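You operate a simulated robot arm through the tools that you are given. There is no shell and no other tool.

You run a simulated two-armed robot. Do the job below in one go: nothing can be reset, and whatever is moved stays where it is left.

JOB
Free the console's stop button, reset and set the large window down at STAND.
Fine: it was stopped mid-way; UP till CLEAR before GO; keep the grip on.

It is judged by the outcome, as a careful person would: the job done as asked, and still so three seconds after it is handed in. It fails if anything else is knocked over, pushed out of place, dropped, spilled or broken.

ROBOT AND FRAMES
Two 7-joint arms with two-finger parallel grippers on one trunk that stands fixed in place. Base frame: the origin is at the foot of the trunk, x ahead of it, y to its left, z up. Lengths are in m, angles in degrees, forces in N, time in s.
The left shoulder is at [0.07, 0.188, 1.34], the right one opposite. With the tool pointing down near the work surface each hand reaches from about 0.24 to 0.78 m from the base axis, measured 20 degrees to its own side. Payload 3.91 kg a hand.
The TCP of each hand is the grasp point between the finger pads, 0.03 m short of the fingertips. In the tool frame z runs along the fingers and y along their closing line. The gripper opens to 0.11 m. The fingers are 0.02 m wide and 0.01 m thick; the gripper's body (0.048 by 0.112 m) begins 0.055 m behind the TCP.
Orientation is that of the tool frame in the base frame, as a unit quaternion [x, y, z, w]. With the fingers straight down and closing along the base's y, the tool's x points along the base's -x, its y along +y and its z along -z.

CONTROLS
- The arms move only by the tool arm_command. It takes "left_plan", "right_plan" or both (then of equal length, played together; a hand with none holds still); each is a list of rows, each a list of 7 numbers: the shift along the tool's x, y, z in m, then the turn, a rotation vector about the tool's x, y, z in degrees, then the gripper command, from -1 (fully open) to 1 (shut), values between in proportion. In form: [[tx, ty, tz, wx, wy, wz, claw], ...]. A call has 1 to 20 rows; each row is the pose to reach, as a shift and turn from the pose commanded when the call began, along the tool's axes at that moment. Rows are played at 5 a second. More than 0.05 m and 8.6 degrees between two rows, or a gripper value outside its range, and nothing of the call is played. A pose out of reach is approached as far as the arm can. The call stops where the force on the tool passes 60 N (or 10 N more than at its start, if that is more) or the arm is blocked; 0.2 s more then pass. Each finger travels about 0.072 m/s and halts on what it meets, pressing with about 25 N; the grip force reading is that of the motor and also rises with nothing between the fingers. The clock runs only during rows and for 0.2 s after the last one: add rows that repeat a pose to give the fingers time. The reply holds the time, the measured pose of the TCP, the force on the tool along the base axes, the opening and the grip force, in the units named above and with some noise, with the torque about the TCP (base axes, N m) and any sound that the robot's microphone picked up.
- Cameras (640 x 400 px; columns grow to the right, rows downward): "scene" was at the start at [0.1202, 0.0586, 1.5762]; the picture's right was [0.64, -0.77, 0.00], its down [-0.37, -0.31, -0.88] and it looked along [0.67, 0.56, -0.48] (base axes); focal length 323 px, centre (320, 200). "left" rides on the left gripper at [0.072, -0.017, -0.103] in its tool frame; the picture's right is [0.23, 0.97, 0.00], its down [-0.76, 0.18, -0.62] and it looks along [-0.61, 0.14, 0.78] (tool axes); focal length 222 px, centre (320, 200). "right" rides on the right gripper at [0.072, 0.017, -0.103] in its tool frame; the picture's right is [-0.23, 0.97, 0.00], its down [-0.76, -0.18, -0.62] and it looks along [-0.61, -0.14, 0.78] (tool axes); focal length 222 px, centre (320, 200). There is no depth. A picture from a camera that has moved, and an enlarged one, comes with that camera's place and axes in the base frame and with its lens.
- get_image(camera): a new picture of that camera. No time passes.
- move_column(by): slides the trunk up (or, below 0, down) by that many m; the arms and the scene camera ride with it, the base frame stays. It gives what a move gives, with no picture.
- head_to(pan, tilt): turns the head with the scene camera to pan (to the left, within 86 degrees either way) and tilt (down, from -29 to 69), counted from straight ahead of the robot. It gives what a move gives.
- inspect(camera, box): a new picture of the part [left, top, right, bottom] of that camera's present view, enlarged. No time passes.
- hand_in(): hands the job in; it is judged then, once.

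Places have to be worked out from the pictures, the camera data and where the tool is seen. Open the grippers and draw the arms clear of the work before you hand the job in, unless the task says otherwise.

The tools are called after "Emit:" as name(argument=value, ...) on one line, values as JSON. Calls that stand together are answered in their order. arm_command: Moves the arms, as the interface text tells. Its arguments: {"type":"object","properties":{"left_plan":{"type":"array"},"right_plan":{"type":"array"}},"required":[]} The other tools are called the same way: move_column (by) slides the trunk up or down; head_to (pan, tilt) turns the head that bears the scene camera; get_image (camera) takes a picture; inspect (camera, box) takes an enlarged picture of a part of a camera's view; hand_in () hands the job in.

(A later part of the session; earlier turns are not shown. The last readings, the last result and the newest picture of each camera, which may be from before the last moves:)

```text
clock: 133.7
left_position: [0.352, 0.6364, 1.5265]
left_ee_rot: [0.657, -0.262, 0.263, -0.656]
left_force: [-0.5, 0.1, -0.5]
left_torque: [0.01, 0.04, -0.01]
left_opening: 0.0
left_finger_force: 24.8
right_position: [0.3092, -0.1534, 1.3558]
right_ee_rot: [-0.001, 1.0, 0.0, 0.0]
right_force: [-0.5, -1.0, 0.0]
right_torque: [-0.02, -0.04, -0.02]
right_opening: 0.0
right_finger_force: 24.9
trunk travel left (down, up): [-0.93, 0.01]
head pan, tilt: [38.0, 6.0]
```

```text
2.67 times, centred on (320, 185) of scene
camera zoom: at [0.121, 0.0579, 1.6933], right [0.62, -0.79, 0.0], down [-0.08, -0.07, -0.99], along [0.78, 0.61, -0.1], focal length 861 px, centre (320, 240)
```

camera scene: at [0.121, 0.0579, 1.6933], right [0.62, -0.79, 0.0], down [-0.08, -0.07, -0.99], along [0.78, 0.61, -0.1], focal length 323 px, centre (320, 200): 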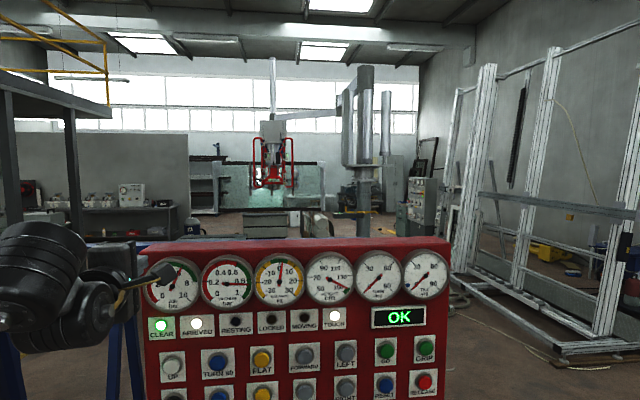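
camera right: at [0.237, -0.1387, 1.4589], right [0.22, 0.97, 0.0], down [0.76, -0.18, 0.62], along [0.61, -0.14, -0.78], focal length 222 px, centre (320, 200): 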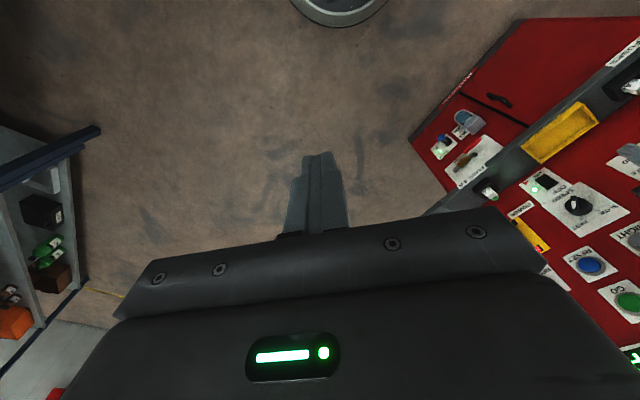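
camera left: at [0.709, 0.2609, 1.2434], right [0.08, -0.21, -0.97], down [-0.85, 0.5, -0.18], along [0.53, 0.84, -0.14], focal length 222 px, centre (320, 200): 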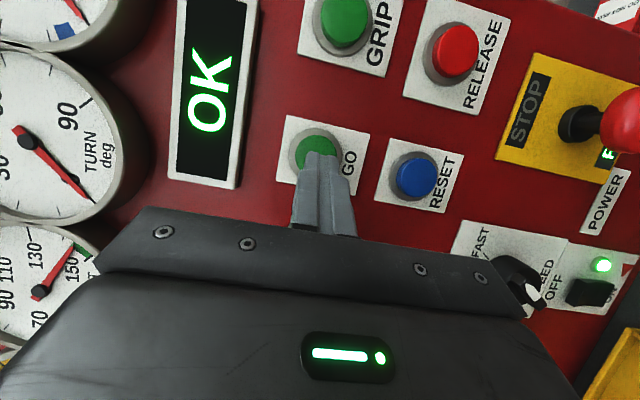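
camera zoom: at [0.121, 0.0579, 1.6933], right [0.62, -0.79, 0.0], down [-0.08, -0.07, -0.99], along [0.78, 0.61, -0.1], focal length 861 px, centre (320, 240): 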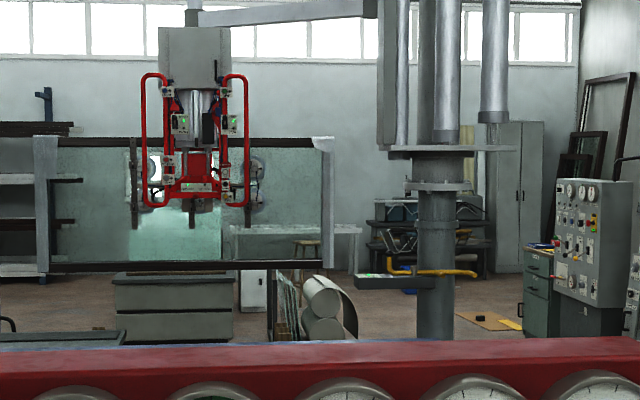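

The window hangs over there with ARRIVED lit. I zoom further on what stands beneath and around it to judge the stand and whether it leans.

Emit:
inspect(camera="scene", box=[200, 150, 330, 240])

Emit:
inspect(camera="scene", box=[290, 170, 370, 240])

Emit:
inspect(camera="scene", box=[230, 120, 310, 200])

Emit:
inspect(camera="scene", box=[140, 240, 460, 340])

```text
4.44 times, centred on (265, 195) of scene
camera zoom: at [0.121, 0.0579, 1.6933], right [0.62, -0.79, 0.0], down [-0.08, -0.07, -0.99], along [0.78, 0.61, -0.1], focal length 1435 px, centre (564, 222)
```

zoom: 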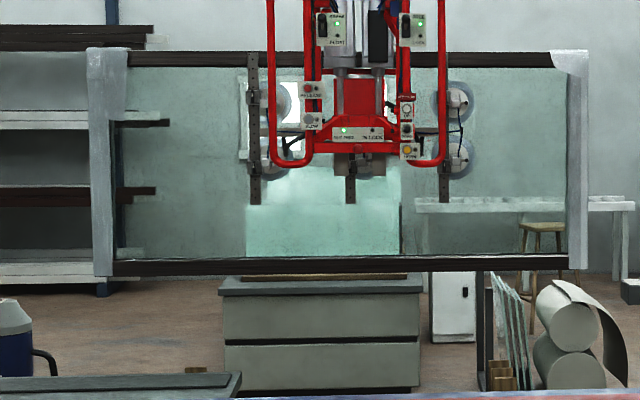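

```text
5.71 times, centred on (330, 205) of scene
camera zoom: at [0.121, 0.0579, 1.6933], right [0.62, -0.79, 0.0], down [-0.08, -0.07, -0.99], along [0.78, 0.61, -0.1], focal length 1845 px, centre (263, 171)
```

zoom: 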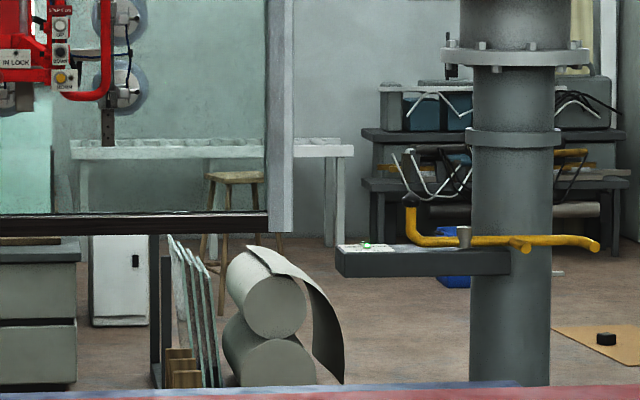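

```text
5.00 times, centred on (270, 160) of scene
camera zoom: at [0.121, 0.0579, 1.6933], right [0.62, -0.79, 0.0], down [-0.08, -0.07, -0.99], along [0.78, 0.61, -0.1], focal length 1614 px, centre (570, 400)
```

zoom: 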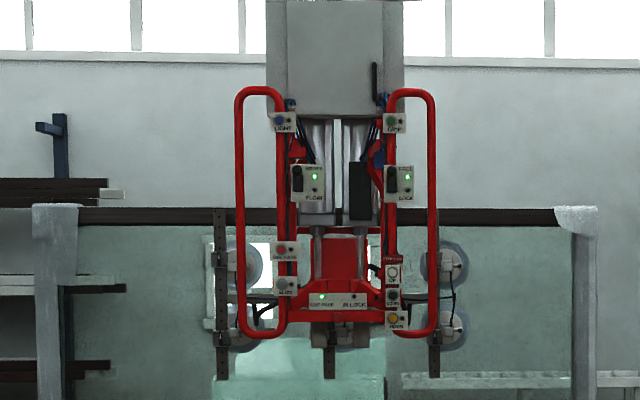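

```text
2.00 times, centred on (300, 290) of scene
camera zoom: at [0.121, 0.0579, 1.6933], right [0.62, -0.79, 0.0], down [-0.08, -0.07, -0.99], along [0.78, 0.61, -0.1], focal length 646 px, centre (360, 20)
```

zoom: 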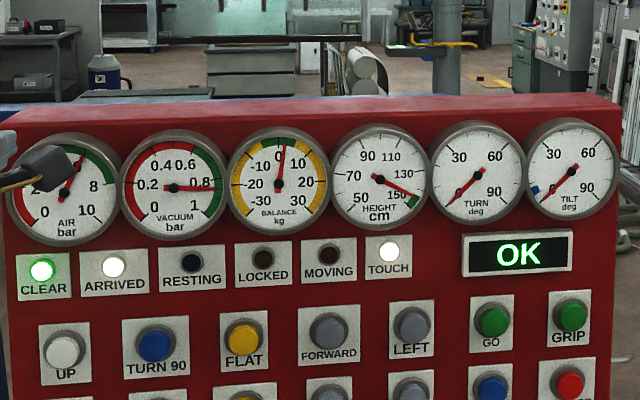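

The window hangs upright over the place, and glazing stands lean by about 6°: that fits the blue TILT mark and the blue STAND card, so the window should be tilted to the blue mark before setting down. I lower the trunk 0.3 m and go to the front of FLAT at ≈[0.61, 0.615, 1.229].

Emit:
move_column(by=-0.3)

Emit:
arm_command(left_plan=[[0.04, 0, 0.005, 0, 0, 0, 1], [0.08, 0, 0.02, 0, 0, 0, 1], [0.12, 0, 0.035, 0, 0, 0, 1], [0.16, 0, 0.055, 0, 0, 0, 1], [0.2019, 0, 0.08, 0, 0, 0, 1]])

Emit:
get_image(camera="left")

Emit:
get_image(camera="scene")

```text
clock: 136.7
left_position: [0.3533, 0.6332, 1.2261]
left_ee_rot: [0.657, -0.262, 0.263, -0.656]
left_force: [-0.3, -0.1, -0.2]
left_torque: [0.02, 0.01, -0.04]
left_opening: 0.0001
left_finger_force: 24.7
right_position: [0.3103, -0.1548, 1.0549]
right_ee_rot: [-0.001, 1.0, 0.0, 0.001]
right_force: [0.7, -0.3, 0.0]
right_torque: [-0.02, -0.01, -0.05]
right_opening: 0.0001
right_finger_force: 25.5
trunk travel left (down, up): [-0.63, 0.31]
head pan, tilt: [38.0, 6.0]
```

```text
clock: 137.9
left_position: [0.5538, 0.555, 1.2258]
left_ee_rot: [0.658, -0.262, 0.261, -0.656]
left_force: [0.1, 0.2, -0.1]
left_torque: [-0.01, 0.0, -0.03]
left_opening: 0.0002
left_finger_force: 25.2
right_position: [0.3129, -0.1544, 1.0548]
right_ee_rot: [-0.001, 1.0, -0.001, -0.001]
right_force: [-0.2, -0.7, 0.1]
right_torque: [-0.01, 0.0, 0.01]
right_opening: 0.0001
right_finger_force: 25.1
trunk travel left (down, up): [-0.63, 0.31]
head pan, tilt: [38.0, 6.0]
```

```text
taken
camera left: at [0.5347, 0.4299, 1.2435], right [0.16, -0.16, -0.97], down [-0.98, 0.07, -0.18], along [0.1, 0.98, -0.14], focal length 222 px, centre (320, 200)
```

left: 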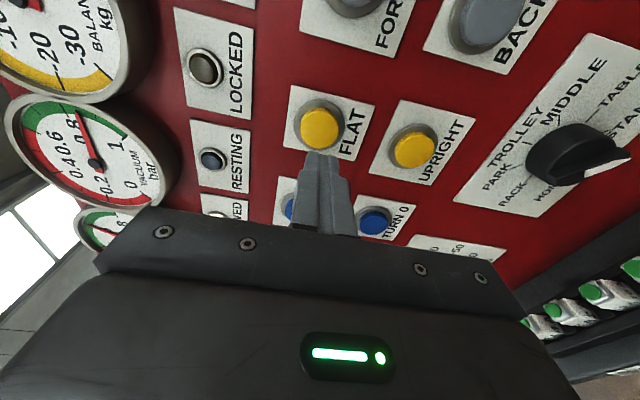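

```text
taken
camera scene: at [0.1261, 0.0567, 1.3928], right [0.62, -0.79, 0.0], down [-0.08, -0.07, -0.99], along [0.78, 0.61, -0.11], focal length 323 px, centre (320, 200)
```

scene: 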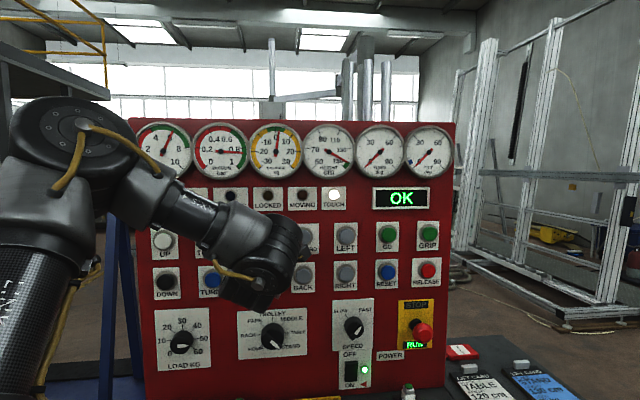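

FLAT is straight ahead (tip about 5–6 cm off). I give it a short tap — press and retract in one call — and read the tilt.

Emit:
arm_command(left_plan=[[0.003, -0.002, 0.03, 0, 0, 0, 1], [0.003, -0.002, 0.052, 0, 0, 0, 1], [0.003, -0.002, 0.064, 0, 0, 0, 1], [0.003, -0.002, 0.052, 0, 0, 0, 1], [0.003, -0.002, 0.045, 0, 0, 0, 1]])

Emit:
inspect(camera="scene", box=[280, 110, 460, 220])

```text
clock: 139.1
left_position: [0.5855, 0.5847, 1.2277]
left_ee_rot: [0.657, -0.262, 0.262, -0.656]
left_force: [0.3, -0.6, -0.4]
left_torque: [-0.04, -0.03, 0.04]
left_opening: 0.0002
left_finger_force: 24.4
right_position: [0.3101, -0.1554, 1.0544]
right_ee_rot: [-0.001, 1.0, 0.0, 0.0]
right_force: [0.4, -0.2, 0.4]
right_torque: [0.0, -0.02, 0.0]
right_opening: 0.0002
right_finger_force: 24.5
trunk travel left (down, up): [-0.63, 0.31]
head pan, tilt: [38.0, 6.0]
```

```text
3.56 times, centred on (370, 165) of scene
camera zoom: at [0.1229, 0.0558, 1.3932], right [0.62, -0.79, 0.0], down [-0.08, -0.06, -0.99], along [0.78, 0.61, -0.1], focal length 1148 px, centre (142, 324)
```

zoom: 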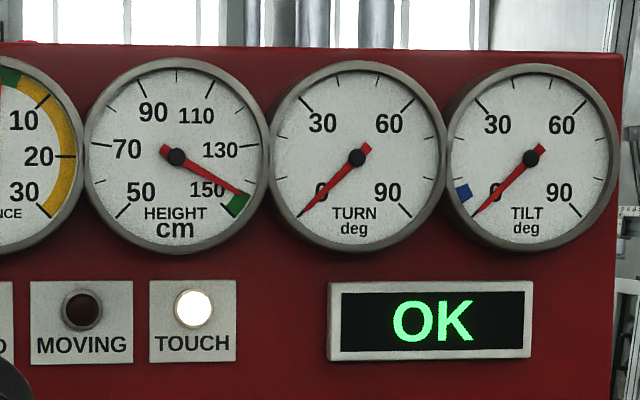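

No click yet. I repeat slightly deeper, with one extra row at depth.

Emit:
arm_command(left_plan=[[0, 0, 0.015, 0, 0, 0, 1], [0, 0, 0.022, 0, 0, 0, 1], [0, 0, 0.022, 0, 0, 0, 1], [0, 0, 0.005, 0, 0, 0, 1], [0, 0, 0, 0, 0, 0, 1]])

Emit:
inspect(camera="scene", box=[280, 110, 460, 220])

```text
clock: 140.3
left_position: [0.5876, 0.5832, 1.2284]
left_ee_rot: [0.657, -0.262, 0.263, -0.656]
left_force: [0.4, -1.4, 0.4]
left_torque: [0.01, -0.01, 0.0]
left_opening: 0.0
left_finger_force: 24.8
right_position: [0.3093, -0.155, 1.0553]
right_ee_rot: [-0.001, 1.0, 0.001, -0.001]
right_force: [0.3, 0.5, 0.8]
right_torque: [-0.03, 0.01, 0.03]
right_opening: 0.0
right_finger_force: 25.3
trunk travel left (down, up): [-0.63, 0.31]
head pan, tilt: [38.0, 6.0]
heard: click
```

```text
3.56 times, centred on (370, 165) of scene
camera zoom: at [0.1231, 0.0561, 1.3931], right [0.62, -0.79, 0.0], down [-0.08, -0.06, -0.99], along [0.78, 0.61, -0.1], focal length 1148 px, centre (142, 324)
```

zoom: 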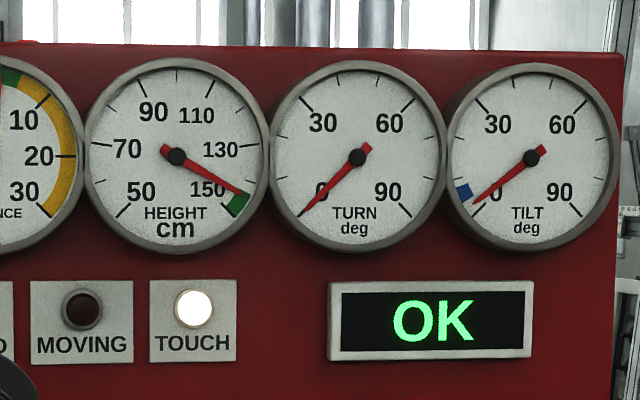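

Click; tilt rose to about 2.5° (blue mark ≈5–7°). I tap again the same way.

Emit:
arm_command(left_plan=[[0, 0, 0.015, 0, 0, 0, 1], [0, 0, 0.022, 0, 0, 0, 1], [0, 0, 0.022, 0, 0, 0, 1], [0, 0, 0.005, 0, 0, 0, 1], [0, 0, 0, 0, 0, 0, 1]])

Emit:
inspect(camera="scene", box=[390, 115, 460, 190])

```text
clock: 141.5
left_position: [0.5878, 0.5836, 1.2311]
left_ee_rot: [0.657, -0.262, 0.263, -0.656]
left_force: [0.1, 0.0, 0.1]
left_torque: [0.01, -0.02, 0.0]
left_opening: 0.0
left_finger_force: 25.3
right_position: [0.3097, -0.1537, 1.0553]
right_ee_rot: [0.0, 1.0, 0.0, 0.0]
right_force: [0.0, 0.0, 0.3]
right_torque: [-0.01, 0.0, 0.0]
right_opening: 0.0
right_finger_force: 24.9
trunk travel left (down, up): [-0.63, 0.31]
head pan, tilt: [38.0, 6.0]
heard: click
```

```text
5.33 times, centred on (425, 152) of scene
camera zoom: at [0.1231, 0.0558, 1.3932], right [0.62, -0.79, 0.0], down [-0.08, -0.06, -0.99], along [0.78, 0.61, -0.1], focal length 1722 px, centre (-240, 453)
```

zoom: 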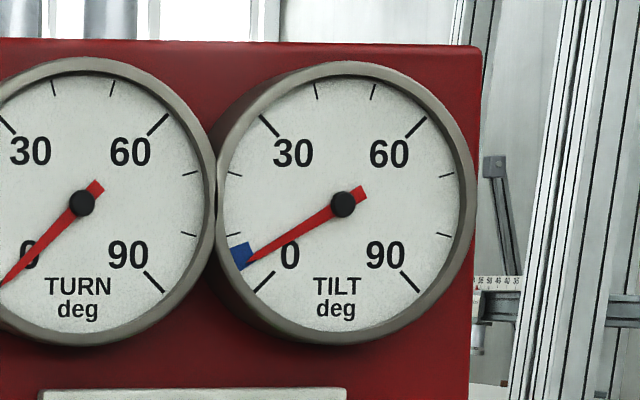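

The needle sits at the lower edge of the blue mark (≈4.3°; mark ≈4–7°). One slightly shorter tap should centre it.

Emit:
arm_command(left_plan=[[0, 0, 0.015, 0, 0, 0, 1], [0, 0, 0.0225, 0, 0, 0, 1], [0, 0, 0.012, 0, 0, 0, 1], [0, 0, 0, 0, 0, 0, 1]])

Emit:
inspect(camera="scene", box=[390, 115, 460, 190])

```text
clock: 142.5
left_position: [0.5872, 0.5836, 1.2303]
left_ee_rot: [-0.657, 0.262, -0.262, 0.657]
left_force: [-0.3, 0.2, 0.4]
left_torque: [-0.01, -0.05, -0.01]
left_opening: 0.0
left_finger_force: 24.6
right_position: [0.3104, -0.1549, 1.055]
right_ee_rot: [-0.001, 1.0, 0.0, -0.001]
right_force: [-0.3, -0.3, -1.6]
right_torque: [-0.02, 0.01, 0.02]
right_opening: 0.0
right_finger_force: 24.5
trunk travel left (down, up): [-0.63, 0.31]
head pan, tilt: [38.0, 6.0]
heard: click
```

```text
5.33 times, centred on (425, 152) of scene
camera zoom: at [0.1228, 0.0557, 1.3932], right [0.62, -0.79, 0.0], down [-0.08, -0.06, -0.99], along [0.78, 0.61, -0.1], focal length 1722 px, centre (-240, 453)
```

zoom: 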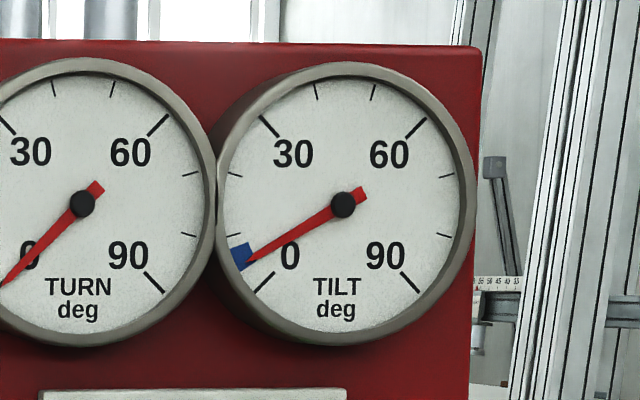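

Only a hair's change. I give one more tap of the earlier length (≈2°).

Emit:
arm_command(left_plan=[[0, 0, 0.018, 0, 0, 0, 1], [0, 0, 0.022, 0, 0, 0, 1], [0, 0, 0.018, 0, 0, 0, 1], [0, 0, 0.004, 0, 0, 0, 1], [0, 0, 0, 0, 0, 0, 1]])

Emit:
inspect(camera="scene", box=[390, 115, 460, 190])

```text
clock: 143.7
left_position: [0.5881, 0.5834, 1.2282]
left_ee_rot: [0.657, -0.262, 0.263, -0.657]
left_force: [-0.2, 0.2, 1.2]
left_torque: [0.01, -0.02, -0.02]
left_opening: 0.0
left_finger_force: 24.9
right_position: [0.3107, -0.1552, 1.0554]
right_ee_rot: [-0.001, 1.0, 0.001, 0.0]
right_force: [-0.2, 0.3, 0.2]
right_torque: [0.0, -0.02, 0.0]
right_opening: 0.0002
right_finger_force: 25.0
trunk travel left (down, up): [-0.63, 0.31]
head pan, tilt: [38.0, 6.0]
heard: click
```

```text
5.33 times, centred on (425, 152) of scene
camera zoom: at [0.1232, 0.056, 1.3931], right [0.62, -0.79, 0.0], down [-0.08, -0.06, -0.99], along [0.78, 0.61, -0.1], focal length 1722 px, centre (-240, 453)
```

zoom: 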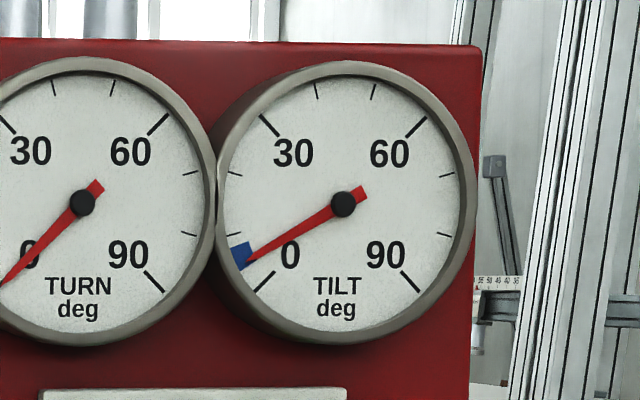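

Barely changed again (ramped start). I use the earlier two-row tap, which gave about 2°.

Emit:
arm_command(left_plan=[[0, 0, 0.015, 0, 0, 0, 1], [0, 0, 0.0225, 0, 0, 0, 1], [0, 0, 0.0225, 0, 0, 0, 1], [0, 0, 0.005, 0, 0, 0, 1], [0, 0, 0, 0, 0, 0, 1]])

Emit:
inspect(camera="scene", box=[390, 115, 460, 190])

Emit:
get_image(camera="scene")

```text
clock: 144.9
left_position: [0.5869, 0.5818, 1.229]
left_ee_rot: [-0.657, 0.261, -0.262, 0.657]
left_force: [0.6, -0.2, -0.3]
left_torque: [0.04, -0.03, 0.0]
left_opening: 0.0
left_finger_force: 24.5
right_position: [0.3099, -0.1548, 1.055]
right_ee_rot: [-0.001, 1.0, 0.0, 0.0]
right_force: [-0.2, 0.3, -1.1]
right_torque: [0.02, 0.04, 0.01]
right_opening: 0.0002
right_finger_force: 25.1
trunk travel left (down, up): [-0.63, 0.31]
head pan, tilt: [38.0, 6.0]
heard: click
```

```text
5.33 times, centred on (425, 152) of scene
camera zoom: at [0.123, 0.0556, 1.3932], right [0.62, -0.79, 0.0], down [-0.08, -0.06, -0.99], along [0.78, 0.61, -0.1], focal length 1722 px, centre (-240, 453)
```

zoom: 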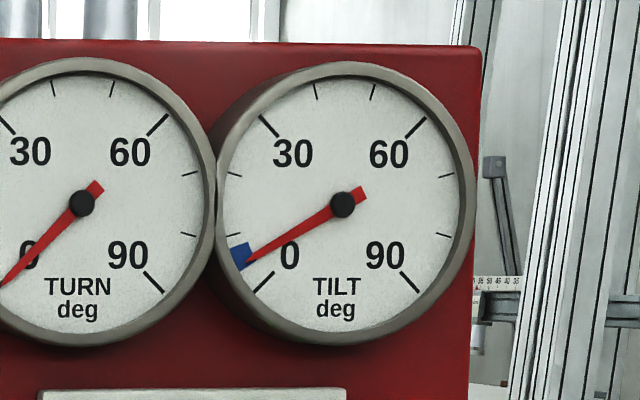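

```text
taken
camera scene: at [0.123, 0.0556, 1.3932], right [0.62, -0.79, 0.0], down [-0.08, -0.06, -0.99], along [0.78, 0.61, -0.1], focal length 323 px, centre (320, 200)
```

scene: 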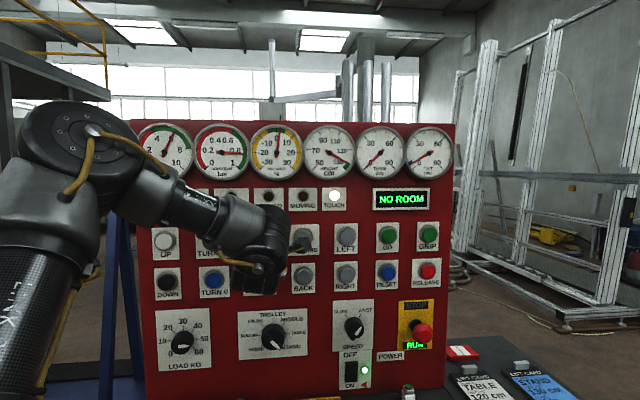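

The display now reads NO ROOM: the lift refuses to tilt further here. I zoom closely on the tilt needle against the blue mark, and on the lamps.

Emit:
inspect(camera="scene", box=[402, 122, 458, 182])

Emit:
inspect(camera="scene", box=[180, 110, 460, 220])

Emit:
get_image(camera="left")

```text
6.67 times, centred on (430, 152) of scene
camera zoom: at [0.123, 0.0556, 1.3932], right [0.62, -0.79, 0.0], down [-0.08, -0.06, -0.99], along [0.78, 0.61, -0.1], focal length 2152 px, centre (-413, 520)
```

zoom: 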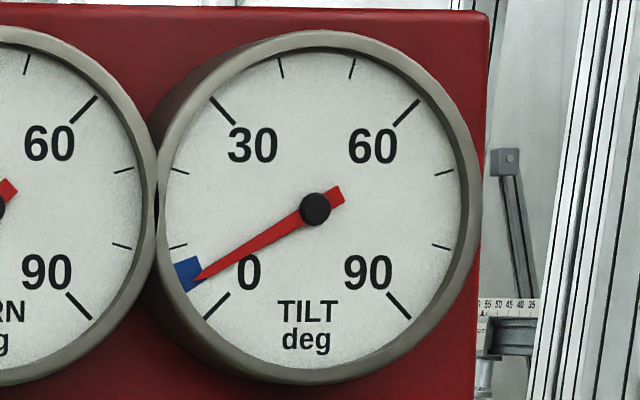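

```text
2.29 times, centred on (320, 165) of scene
camera zoom: at [0.123, 0.0556, 1.3932], right [0.62, -0.79, 0.0], down [-0.08, -0.06, -0.99], along [0.78, 0.61, -0.1], focal length 738 px, centre (320, 280)
```

zoom: 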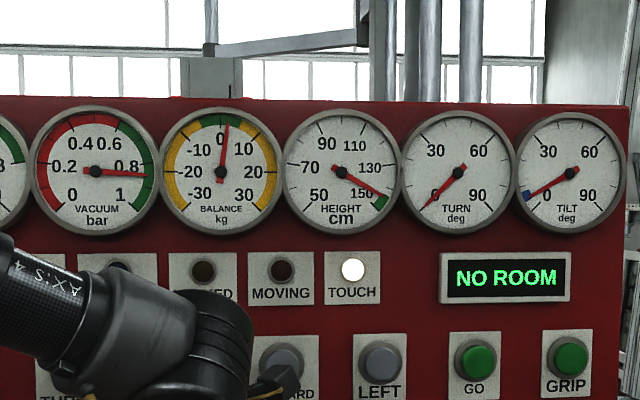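

```text
taken
camera left: at [0.568, 0.4582, 1.2474], right [0.17, -0.16, -0.97], down [-0.98, 0.07, -0.18], along [0.1, 0.98, -0.14], focal length 222 px, centre (320, 200)
```

left: 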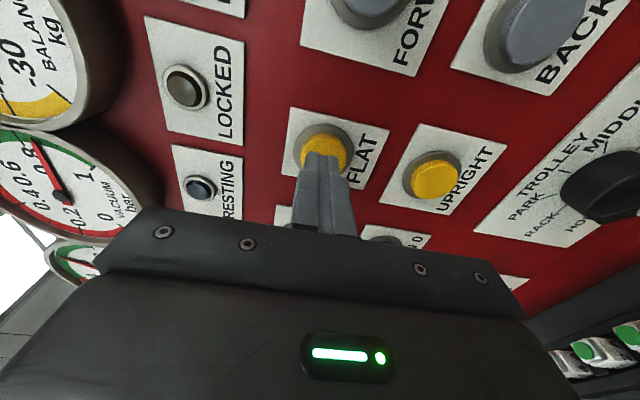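

The needle (≈4.4°) is inside the blue mark (≈4.0–7.7°), so the tilt is set as far as the lift allows. I retract the hand and raise the trunk to look at the window and what it leans toward.

Emit:
arm_command(left_plan=[[0, 0, -0.04, 0, 0, 0, 1], [0, 0, -0.08, 0, 0, 0, 1], [-0.05, 0, -0.1, 0, 0, 0, 1], [-0.1, 0, -0.11, 0, 0, 0, 1], [-0.15, 0, -0.12, 0, 0, 0, 1], [-0.2, 0, -0.13, 0, 0, 0, 1]])

Emit:
move_column(by=0.31)

Emit:
head_to(pan=44, tilt=8)

Emit:
get_image(camera="scene")

Emit:
inspect(camera="scene", box=[220, 90, 400, 230])

```text
refused: row 3 steps farther than a row can; nothing moved
```

```text
clock: 147.9
left_position: [0.5864, 0.5824, 1.5384]
left_ee_rot: [0.657, -0.262, 0.264, -0.656]
left_force: [-0.4, -0.5, -0.3]
left_torque: [0.02, -0.01, 0.02]
left_opening: 0.0
left_finger_force: 25.1
right_position: [0.3109, -0.1545, 1.3642]
right_ee_rot: [0.0, 1.0, 0.0, 0.0]
right_force: [0.2, 0.4, 0.6]
right_torque: [0.01, 0.01, 0.0]
right_opening: 0.0
right_finger_force: 24.7
trunk travel left (down, up): [-0.94, 0.0]
head pan, tilt: [38.0, 6.0]
```

```text
clock: 148.6
left_position: [0.5865, 0.5833, 1.5384]
left_ee_rot: [0.657, -0.263, 0.263, -0.656]
left_force: [0.0, 0.6, -0.4]
left_torque: [0.02, 0.02, 0.02]
left_opening: 0.0
left_finger_force: 24.9
right_position: [0.3095, -0.154, 1.3635]
right_ee_rot: [0.0, 1.0, 0.001, 0.0]
right_force: [0.3, -0.1, 0.0]
right_torque: [0.02, 0.01, 0.01]
right_opening: 0.0001
right_finger_force: 25.1
trunk travel left (down, up): [-0.94, 0.0]
head pan, tilt: [44.0, 8.0]
```

```text
taken
camera scene: at [0.1173, 0.0637, 1.6999], right [0.69, -0.72, 0.0], down [-0.1, -0.1, -0.99], along [0.71, 0.69, -0.14], focal length 323 px, centre (320, 200)
```

scene: 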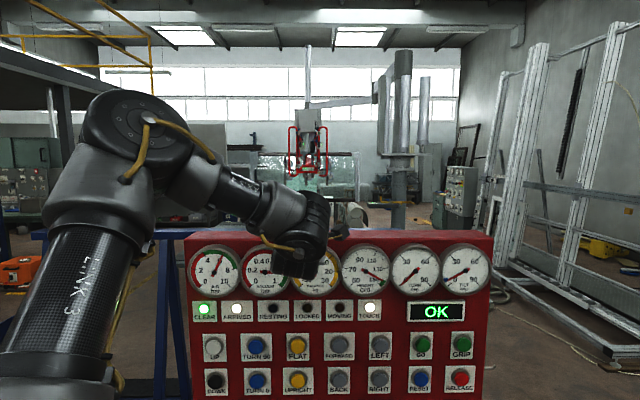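

```text
2.86 times, centred on (310, 160) of scene
camera zoom: at [0.1173, 0.0637, 1.6999], right [0.69, -0.72, 0.0], down [-0.1, -0.1, -0.99], along [0.71, 0.69, -0.14], focal length 922 px, centre (349, 314)
```

zoom: 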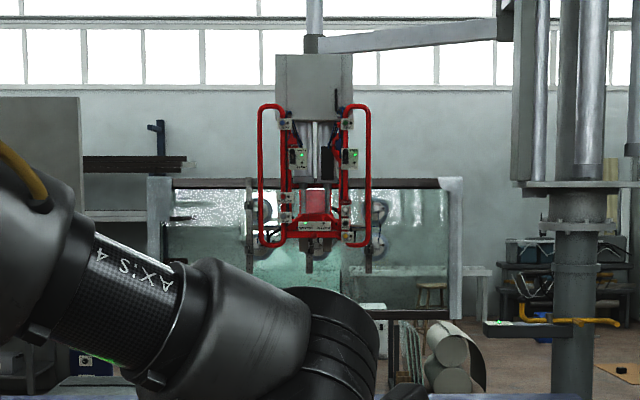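

Note: that retract was refused (step too long) yet the trunk still rose; forces stayed at zero, and nothing looks touched. The display is back to OK and the glass now leans back slightly. I retract the hand away from the gauges first.

Emit:
arm_command(left_plan=[[0, 0, -0.04, 0, 0, 0, 1], [0, 0, -0.08, 0, 0, 0, 1], [0, 0, -0.12, 0, 0, 0, 1]])

Emit:
get_image(camera="scene")

Emit:
inspect(camera="scene", box=[180, 230, 500, 330])

```text
clock: 149.4
left_position: [0.5165, 0.546, 1.5561]
left_ee_rot: [0.658, -0.263, 0.265, -0.654]
left_force: [0.8, -0.5, -0.4]
left_torque: [-0.04, -0.02, -0.01]
left_opening: 0.0
left_finger_force: 25.0
left hand out of reach, approached as far as the arm can: row 2, 3
right_position: [0.309, -0.152, 1.3649]
right_ee_rot: [-0.001, 1.0, -0.001, 0.001]
right_force: [-0.8, 1.4, -0.2]
right_torque: [0.01, -0.01, -0.01]
right_opening: 0.0
right_finger_force: 25.1
trunk travel left (down, up): [-0.94, 0.0]
head pan, tilt: [44.0, 8.0]
```

```text
taken
camera scene: at [0.1143, 0.065, 1.7], right [0.7, -0.72, 0.0], down [-0.1, -0.1, -0.99], along [0.71, 0.69, -0.14], focal length 323 px, centre (320, 200)
```

scene: 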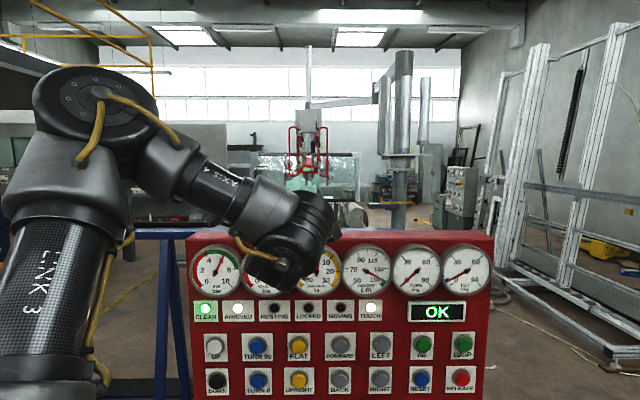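

```text
2.00 times, centred on (340, 280) of scene
camera zoom: at [0.1143, 0.065, 1.7], right [0.7, -0.72, 0.0], down [-0.1, -0.1, -0.99], along [0.71, 0.69, -0.14], focal length 646 px, centre (280, 40)
```

zoom: 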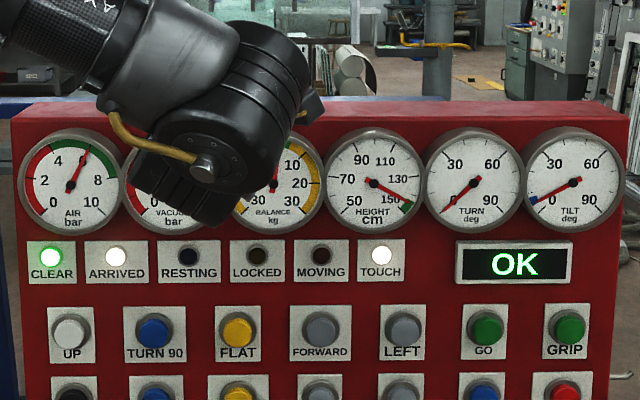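

All lamps and gauges unchanged, display OK. I move the hand left to the UP/DOWN end (away from the panel), then lower the trunk.

Emit:
arm_command(left_plan=[[-0.036, 0, -0.01, 0, 0, 0, 1], [-0.072, 0, -0.02, 0, 0, 0, 1], [-0.108, 0, -0.03, 0, 0, 0, 1], [-0.144, 0.01, -0.04, 0, 0, 0, 1], [-0.182, 0.015, -0.05, 0, 0, 0, 1]])

Emit:
get_image(camera="scene")

Emit:
inspect(camera="scene", box=[230, 100, 390, 230])

```text
clock: 150.6
left_position: [0.3513, 0.6392, 1.5384]
left_ee_rot: [0.658, -0.263, 0.264, -0.655]
left_force: [-0.8, 0.7, 0.2]
left_torque: [0.04, -0.01, -0.04]
left_opening: 0.0001
left_finger_force: 25.1
right_position: [0.3072, -0.1512, 1.3653]
right_ee_rot: [-0.001, 1.0, -0.002, 0.001]
right_force: [-0.9, 0.7, 0.2]
right_torque: [-0.06, -0.03, -0.02]
right_opening: 0.0
right_finger_force: 24.9
trunk travel left (down, up): [-0.94, 0.0]
head pan, tilt: [44.0, 8.0]
```

```text
taken
camera scene: at [0.1125, 0.0686, 1.7001], right [0.69, -0.72, 0.0], down [-0.1, -0.1, -0.99], along [0.71, 0.69, -0.14], focal length 323 px, centre (320, 200)
```

scene: 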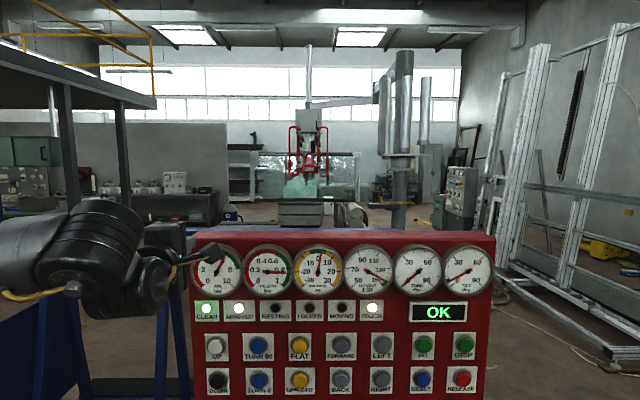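

```text
3.08 times, centred on (310, 165) of scene
camera zoom: at [0.1125, 0.0686, 1.7001], right [0.69, -0.72, 0.0], down [-0.1, -0.1, -0.99], along [0.71, 0.69, -0.14], focal length 993 px, centre (351, 308)
```

zoom: 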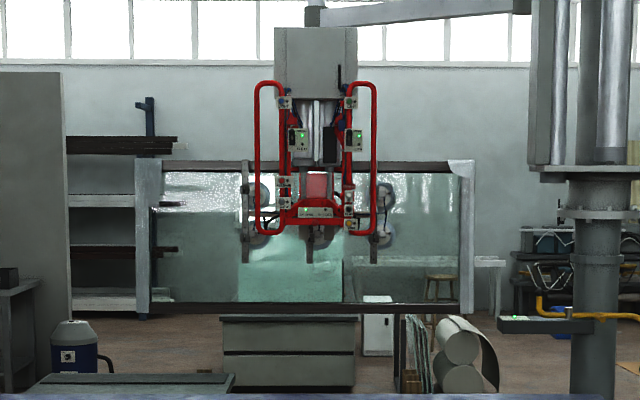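

The lift has protective interlocks, so I'll proceed to lowering in small, watched steps. I lower the trunk 0.39 m so the hand is level with DOWN (z≈1.146).

Emit:
move_column(by=-0.39)

Emit:
head_to(pan=38, tilt=2)

Emit:
get_image(camera="left")

Emit:
get_image(camera="scene")

```text
clock: 154.4
left_position: [0.3555, 0.6362, 1.1502]
left_ee_rot: [0.657, -0.263, 0.262, -0.656]
left_force: [-0.7, -0.4, -0.3]
left_torque: [-0.01, -0.03, -0.01]
left_opening: 0.0002
left_finger_force: 25.1
right_position: [0.3094, -0.155, 0.9746]
right_ee_rot: [-0.002, 1.0, 0.0, 0.0]
right_force: [0.7, 0.0, -0.1]
right_torque: [0.06, 0.0, 0.03]
right_opening: 0.0001
right_finger_force: 25.4
trunk travel left (down, up): [-0.55, 0.39]
head pan, tilt: [44.0, 8.0]
```

```text
clock: 155.0
left_position: [0.356, 0.6346, 1.1504]
left_ee_rot: [0.657, -0.262, 0.263, -0.656]
left_force: [0.5, 0.2, -0.5]
left_torque: [0.01, 0.02, 0.0]
left_opening: 0.0
left_finger_force: 25.2
right_position: [0.3098, -0.1547, 0.9758]
right_ee_rot: [0.0, 1.0, 0.0, 0.0]
right_force: [-0.3, -0.4, -0.2]
right_torque: [0.02, 0.01, 0.0]
right_opening: 0.0
right_finger_force: 24.6
trunk travel left (down, up): [-0.55, 0.39]
head pan, tilt: [38.0, 2.0]
```

```text
taken
camera left: at [0.3369, 0.5099, 1.1684], right [0.16, -0.16, -0.97], down [-0.98, 0.07, -0.18], along [0.1, 0.98, -0.14], focal length 222 px, centre (320, 200)
```

left: 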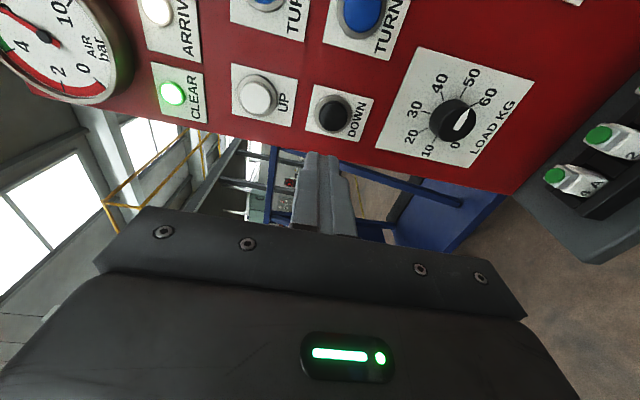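

```text
taken
camera scene: at [0.122, 0.0554, 1.3195], right [0.62, -0.79, 0.0], down [-0.03, -0.02, -1.0], along [0.79, 0.62, -0.04], focal length 323 px, centre (320, 200)
```

scene: 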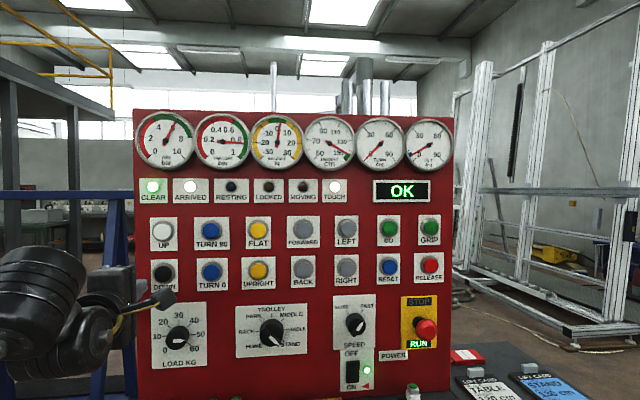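

DOWN is ahead at about [0.463, 0.754, 1.141]. I advance to 4 cm in front of it and check alignment.

Emit:
arm_command(left_plan=[[-0.001, 0.003, 0.03, 0, 0, 0, 1], [-0.003, 0.006, 0.06, 0, 0, 0, 1], [-0.004, 0.008, 0.09, 0, 0, 0, 1]])

Emit:
get_image(camera="left")

```text
clock: 155.8
left_position: [0.4149, 0.7041, 1.1402]
left_ee_rot: [0.657, -0.263, 0.261, -0.656]
left_force: [0.1, 0.1, -0.3]
left_torque: [-0.02, 0.0, 0.01]
left_opening: 0.0001
left_finger_force: 24.8
right_position: [0.3108, -0.1538, 0.9748]
right_ee_rot: [-0.001, 1.0, -0.002, 0.0]
right_force: [0.3, 0.7, 0.6]
right_torque: [-0.01, 0.02, 0.02]
right_opening: 0.0001
right_finger_force: 25.3
trunk travel left (down, up): [-0.55, 0.39]
head pan, tilt: [38.0, 2.0]
```

```text
taken
camera left: at [0.3962, 0.5793, 1.1583], right [0.16, -0.16, -0.97], down [-0.98, 0.07, -0.18], along [0.1, 0.98, -0.14], focal length 222 px, centre (320, 200)
```

left: 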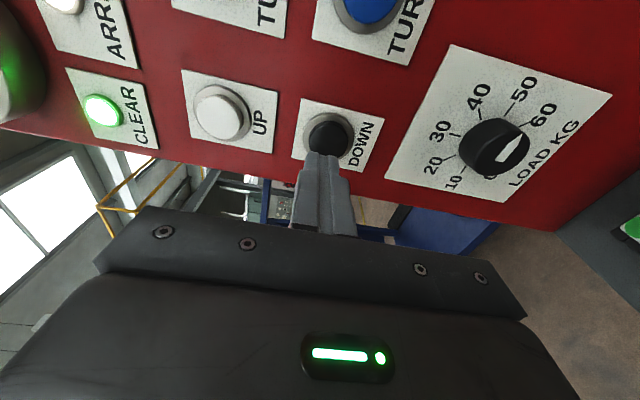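

Aligned on DOWN. I press it for about one second and release, then read height and lamps.

Emit:
arm_command(left_plan=[[0, 0.004, 0.045, 0, 0, 0, 1], [0, 0.004, 0.0555, 0, 0, 0, 1], [0, 0.004, 0.0565, 0, 0, 0, 1], [0, 0.004, 0.0565, 0, 0, 0, 1], [0, 0.004, 0.0565, 0, 0, 0, 1], [0, 0.004, 0.0565, 0, 0, 0, 1], [0, 0.004, 0.042, 0, 0, 0, 1], [0, 0.004, 0.038, 0, 0, 0, 1]])

Emit:
inspect(camera="scene", box=[130, 105, 460, 215])

Emit:
inspect(camera="scene", box=[295, 110, 460, 215])

```text
clock: 157.6
left_position: [0.4394, 0.7288, 1.139]
left_ee_rot: [-0.657, 0.261, -0.263, 0.657]
left_force: [-0.5, 0.0, 0.0]
left_torque: [-0.02, -0.01, -0.01]
left_opening: 0.0
left_finger_force: 25.0
right_position: [0.3101, -0.1539, 0.9748]
right_ee_rot: [-0.002, 1.0, 0.0, 0.001]
right_force: [0.2, 0.4, -0.2]
right_torque: [0.0, -0.01, -0.02]
right_opening: 0.0
right_finger_force: 25.5
trunk travel left (down, up): [-0.55, 0.39]
head pan, tilt: [38.0, 2.0]
heard: click
```

```text
1.94 times, centred on (295, 160) of scene
camera zoom: at [0.1222, 0.0554, 1.3195], right [0.62, -0.79, 0.0], down [-0.03, -0.02, -1.0], along [0.79, 0.62, -0.04], focal length 626 px, centre (368, 278)
```

zoom: 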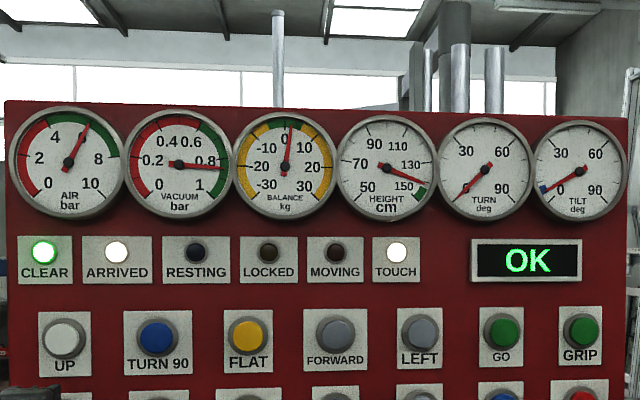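

```text
3.81 times, centred on (378, 162) of scene
camera zoom: at [0.1222, 0.0554, 1.3195], right [0.62, -0.79, 0.0], down [-0.03, -0.02, -1.0], along [0.79, 0.62, -0.04], focal length 1230 px, centre (101, 343)
```

zoom: 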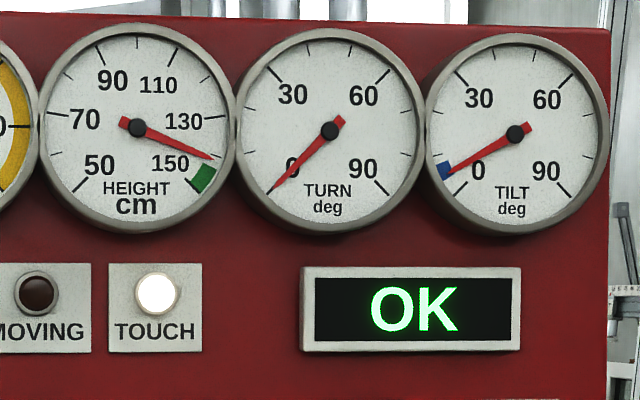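

Lowered to about 141.5 cm, all fine. I press DOWN a bit longer this time.

Emit:
arm_command(left_plan=[[0, 0, 0.0165, 0, 0, 0, 1], [0, 0, 0.0185, 0, 0, 0, 1], [0, 0, 0.0185, 0, 0, 0, 1], [0, 0, 0.0185, 0, 0, 0, 1], [0, 0, 0.0185, 0, 0, 0, 1], [0, 0, 0.0185, 0, 0, 0, 1], [0, 0, 0.004, 0, 0, 0, 1], [0, 0, 0, 0, 0, 0, 1]])

Emit:
inspect(camera="scene", box=[130, 105, 460, 215])

Emit:
inspect(camera="scene", box=[295, 110, 460, 215])

```text
clock: 159.4
left_position: [0.4405, 0.7313, 1.1365]
left_ee_rot: [0.658, -0.263, 0.262, -0.655]
left_force: [0.3, 0.1, 0.6]
left_torque: [-0.02, 0.04, -0.01]
left_opening: 0.0
left_finger_force: 24.7
right_position: [0.3108, -0.1551, 0.9753]
right_ee_rot: [-0.001, 1.0, 0.0, 0.0]
right_force: [-0.1, 0.7, 0.1]
right_torque: [0.0, -0.01, 0.0]
right_opening: 0.0001
right_finger_force: 25.2
trunk travel left (down, up): [-0.55, 0.39]
head pan, tilt: [38.0, 2.0]
heard: click
```

```text
1.94 times, centred on (295, 160) of scene
camera zoom: at [0.1224, 0.0556, 1.3195], right [0.62, -0.79, 0.0], down [-0.03, -0.02, -1.0], along [0.79, 0.62, -0.04], focal length 626 px, centre (368, 278)
```

zoom: 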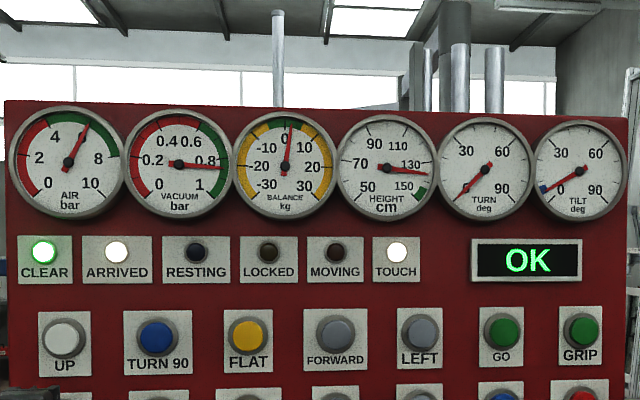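

```text
3.81 times, centred on (378, 162) of scene
camera zoom: at [0.1224, 0.0556, 1.3195], right [0.62, -0.79, 0.0], down [-0.03, -0.02, -1.0], along [0.79, 0.62, -0.04], focal length 1230 px, centre (101, 343)
```

zoom: 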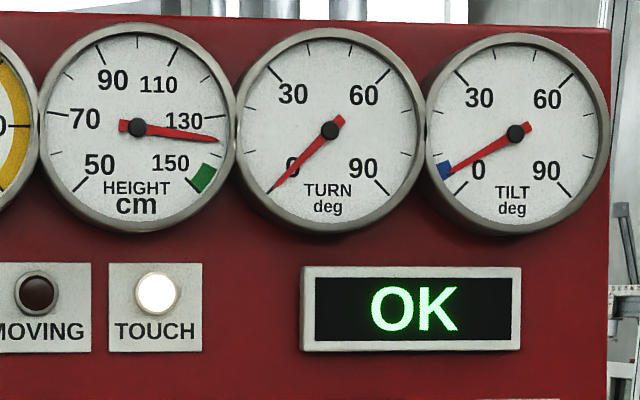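

About 136.7 cm now, CLEAR and ARRIVED lit. Approaching the 130 cm set-down height, I use shorter presses.

Emit:
arm_command(left_plan=[[0, 0, 0.0165, 0, 0, 0, 1], [0, 0, 0.0185, 0, 0, 0, 1], [0, 0, 0.0185, 0, 0, 0, 1], [0, 0, 0.0185, 0, 0, 0, 1], [0, 0, 0.004, 0, 0, 0, 1], [0, 0, 0, 0, 0, 0, 1]])

Emit:
inspect(camera="scene", box=[130, 105, 460, 215])

Emit:
inspect(camera="scene", box=[295, 110, 460, 215])

```text
clock: 160.8
left_position: [0.4427, 0.7295, 1.1369]
left_ee_rot: [0.657, -0.261, 0.263, -0.657]
left_force: [-0.1, 0.1, -0.4]
left_torque: [0.02, 0.02, -0.03]
left_opening: 0.0001
left_finger_force: 24.9
right_position: [0.3109, -0.1534, 0.9749]
right_ee_rot: [0.0, 1.0, 0.0, 0.0]
right_force: [-0.4, -0.3, -0.1]
right_torque: [0.02, 0.01, 0.0]
right_opening: 0.0
right_finger_force: 25.0
trunk travel left (down, up): [-0.55, 0.39]
head pan, tilt: [38.0, 2.0]
heard: click
```

```text
1.94 times, centred on (295, 160) of scene
camera zoom: at [0.1222, 0.0555, 1.3195], right [0.62, -0.79, 0.0], down [-0.03, -0.02, -1.0], along [0.79, 0.62, -0.04], focal length 626 px, centre (368, 278)
```

zoom: 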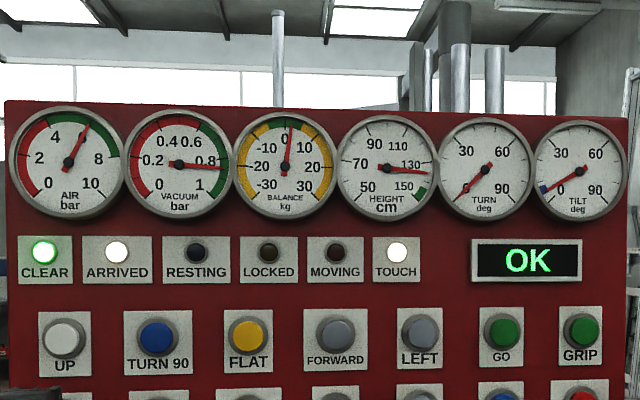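

```text
3.81 times, centred on (378, 162) of scene
camera zoom: at [0.1222, 0.0555, 1.3195], right [0.62, -0.79, 0.0], down [-0.03, -0.02, -1.0], along [0.79, 0.62, -0.04], focal length 1230 px, centre (101, 343)
```

zoom: 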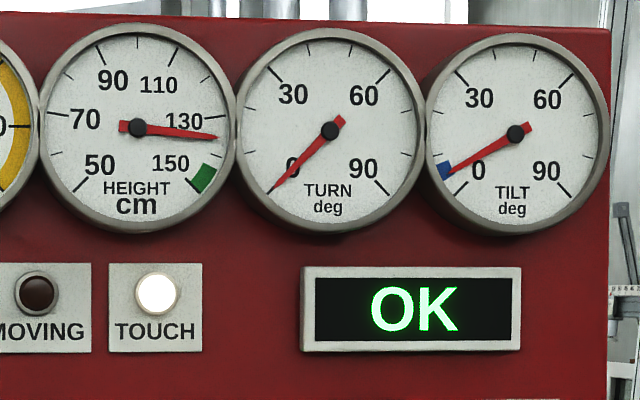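

Height ≈136. I press for about 0.8–0.9 s.

Emit:
arm_command(left_plan=[[0, 0, 0.0165, 0, 0, 0, 1], [0, 0, 0.0185, 0, 0, 0, 1], [0, 0, 0.0185, 0, 0, 0, 1], [0, 0, 0.0185, 0, 0, 0, 1], [0, 0, 0.0185, 0, 0, 0, 1], [0, 0, 0.004, 0, 0, 0, 1], [0, 0, 0, 0, 0, 0, 1]])

Emit:
inspect(camera="scene", box=[130, 105, 460, 215])

Emit:
inspect(camera="scene", box=[295, 110, 460, 215])

```text
clock: 162.4
left_position: [0.4422, 0.7304, 1.1393]
left_ee_rot: [0.658, -0.262, 0.263, -0.656]
left_force: [0.9, 0.6, 0.2]
left_torque: [0.01, 0.0, 0.0]
left_opening: 0.0
left_finger_force: 24.8
right_position: [0.3101, -0.1551, 0.9746]
right_ee_rot: [-0.001, 1.0, 0.0, 0.0]
right_force: [-0.1, 0.0, -0.9]
right_torque: [-0.01, -0.01, 0.0]
right_opening: 0.0
right_finger_force: 24.7
trunk travel left (down, up): [-0.55, 0.39]
head pan, tilt: [38.0, 2.0]
heard: click
```

```text
1.94 times, centred on (295, 160) of scene
camera zoom: at [0.1224, 0.0555, 1.3195], right [0.62, -0.79, 0.0], down [-0.03, -0.02, -1.0], along [0.79, 0.62, -0.04], focal length 626 px, centre (368, 278)
```

zoom: 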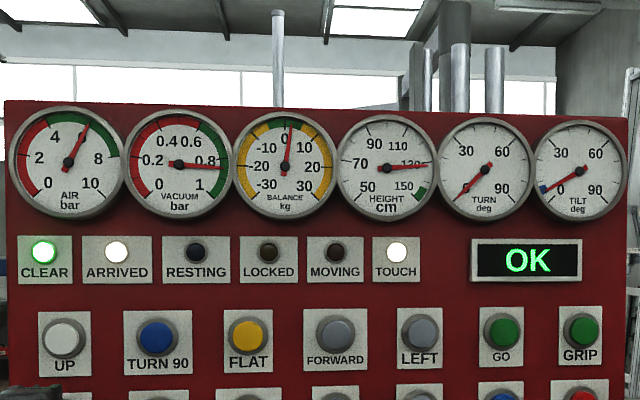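

```text
3.81 times, centred on (378, 162) of scene
camera zoom: at [0.1224, 0.0555, 1.3195], right [0.62, -0.79, 0.0], down [-0.03, -0.02, -1.0], along [0.79, 0.62, -0.04], focal length 1230 px, centre (101, 343)
```

zoom: 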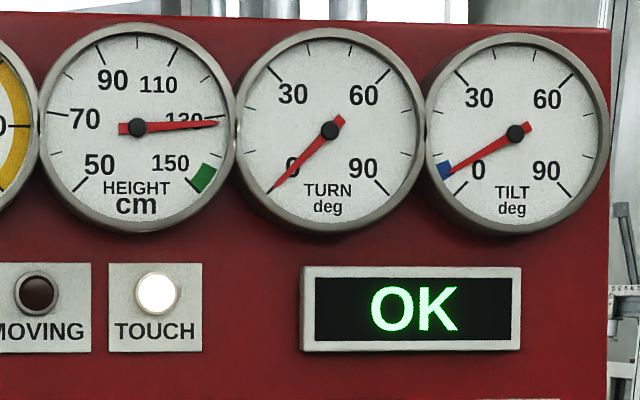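

About 132 cm, not yet resting. Now short taps.

Emit:
arm_command(left_plan=[[0, 0, 0.0165, 0, 0, 0, 1], [0, 0, 0.0185, 0, 0, 0, 1], [0, 0, 0.0185, 0, 0, 0, 1], [0, 0, 0.0185, 0, 0, 0, 1], [0, 0, 0.004, 0, 0, 0, 1], [0, 0, 0, 0, 0, 0, 1]])

Emit:
inspect(camera="scene", box=[130, 105, 460, 215])

Emit:
inspect(camera="scene", box=[295, 110, 460, 215])

```text
clock: 163.8
left_position: [0.4404, 0.7316, 1.1393]
left_ee_rot: [0.658, -0.261, 0.263, -0.656]
left_force: [-0.2, -0.2, -0.7]
left_torque: [0.01, 0.01, 0.02]
left_opening: 0.0
left_finger_force: 25.0
right_position: [0.3102, -0.1545, 0.9751]
right_ee_rot: [-0.001, 1.0, 0.0, 0.0]
right_force: [0.3, 0.1, -0.3]
right_torque: [-0.02, -0.05, -0.01]
right_opening: 0.0002
right_finger_force: 24.9
trunk travel left (down, up): [-0.55, 0.39]
head pan, tilt: [38.0, 2.0]
heard: click
```

```text
1.94 times, centred on (295, 160) of scene
camera zoom: at [0.1221, 0.0554, 1.3195], right [0.62, -0.79, 0.0], down [-0.03, -0.02, -1.0], along [0.79, 0.62, -0.04], focal length 626 px, centre (368, 278)
```

zoom: 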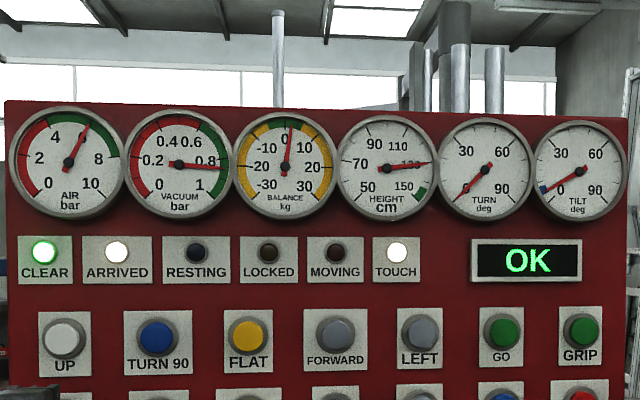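

```text
3.81 times, centred on (378, 162) of scene
camera zoom: at [0.1221, 0.0554, 1.3195], right [0.62, -0.79, 0.0], down [-0.03, -0.02, -1.0], along [0.79, 0.62, -0.04], focal length 1230 px, centre (101, 343)
```

zoom: 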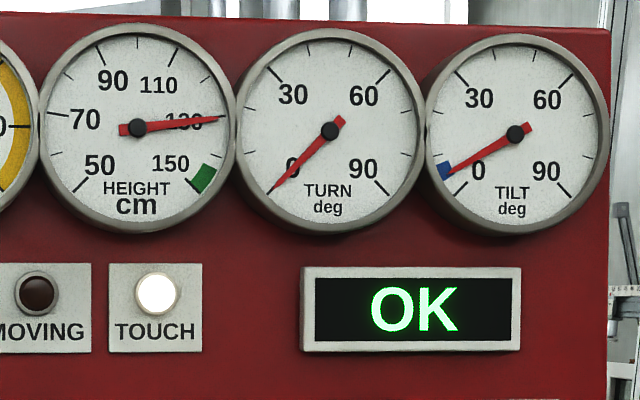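

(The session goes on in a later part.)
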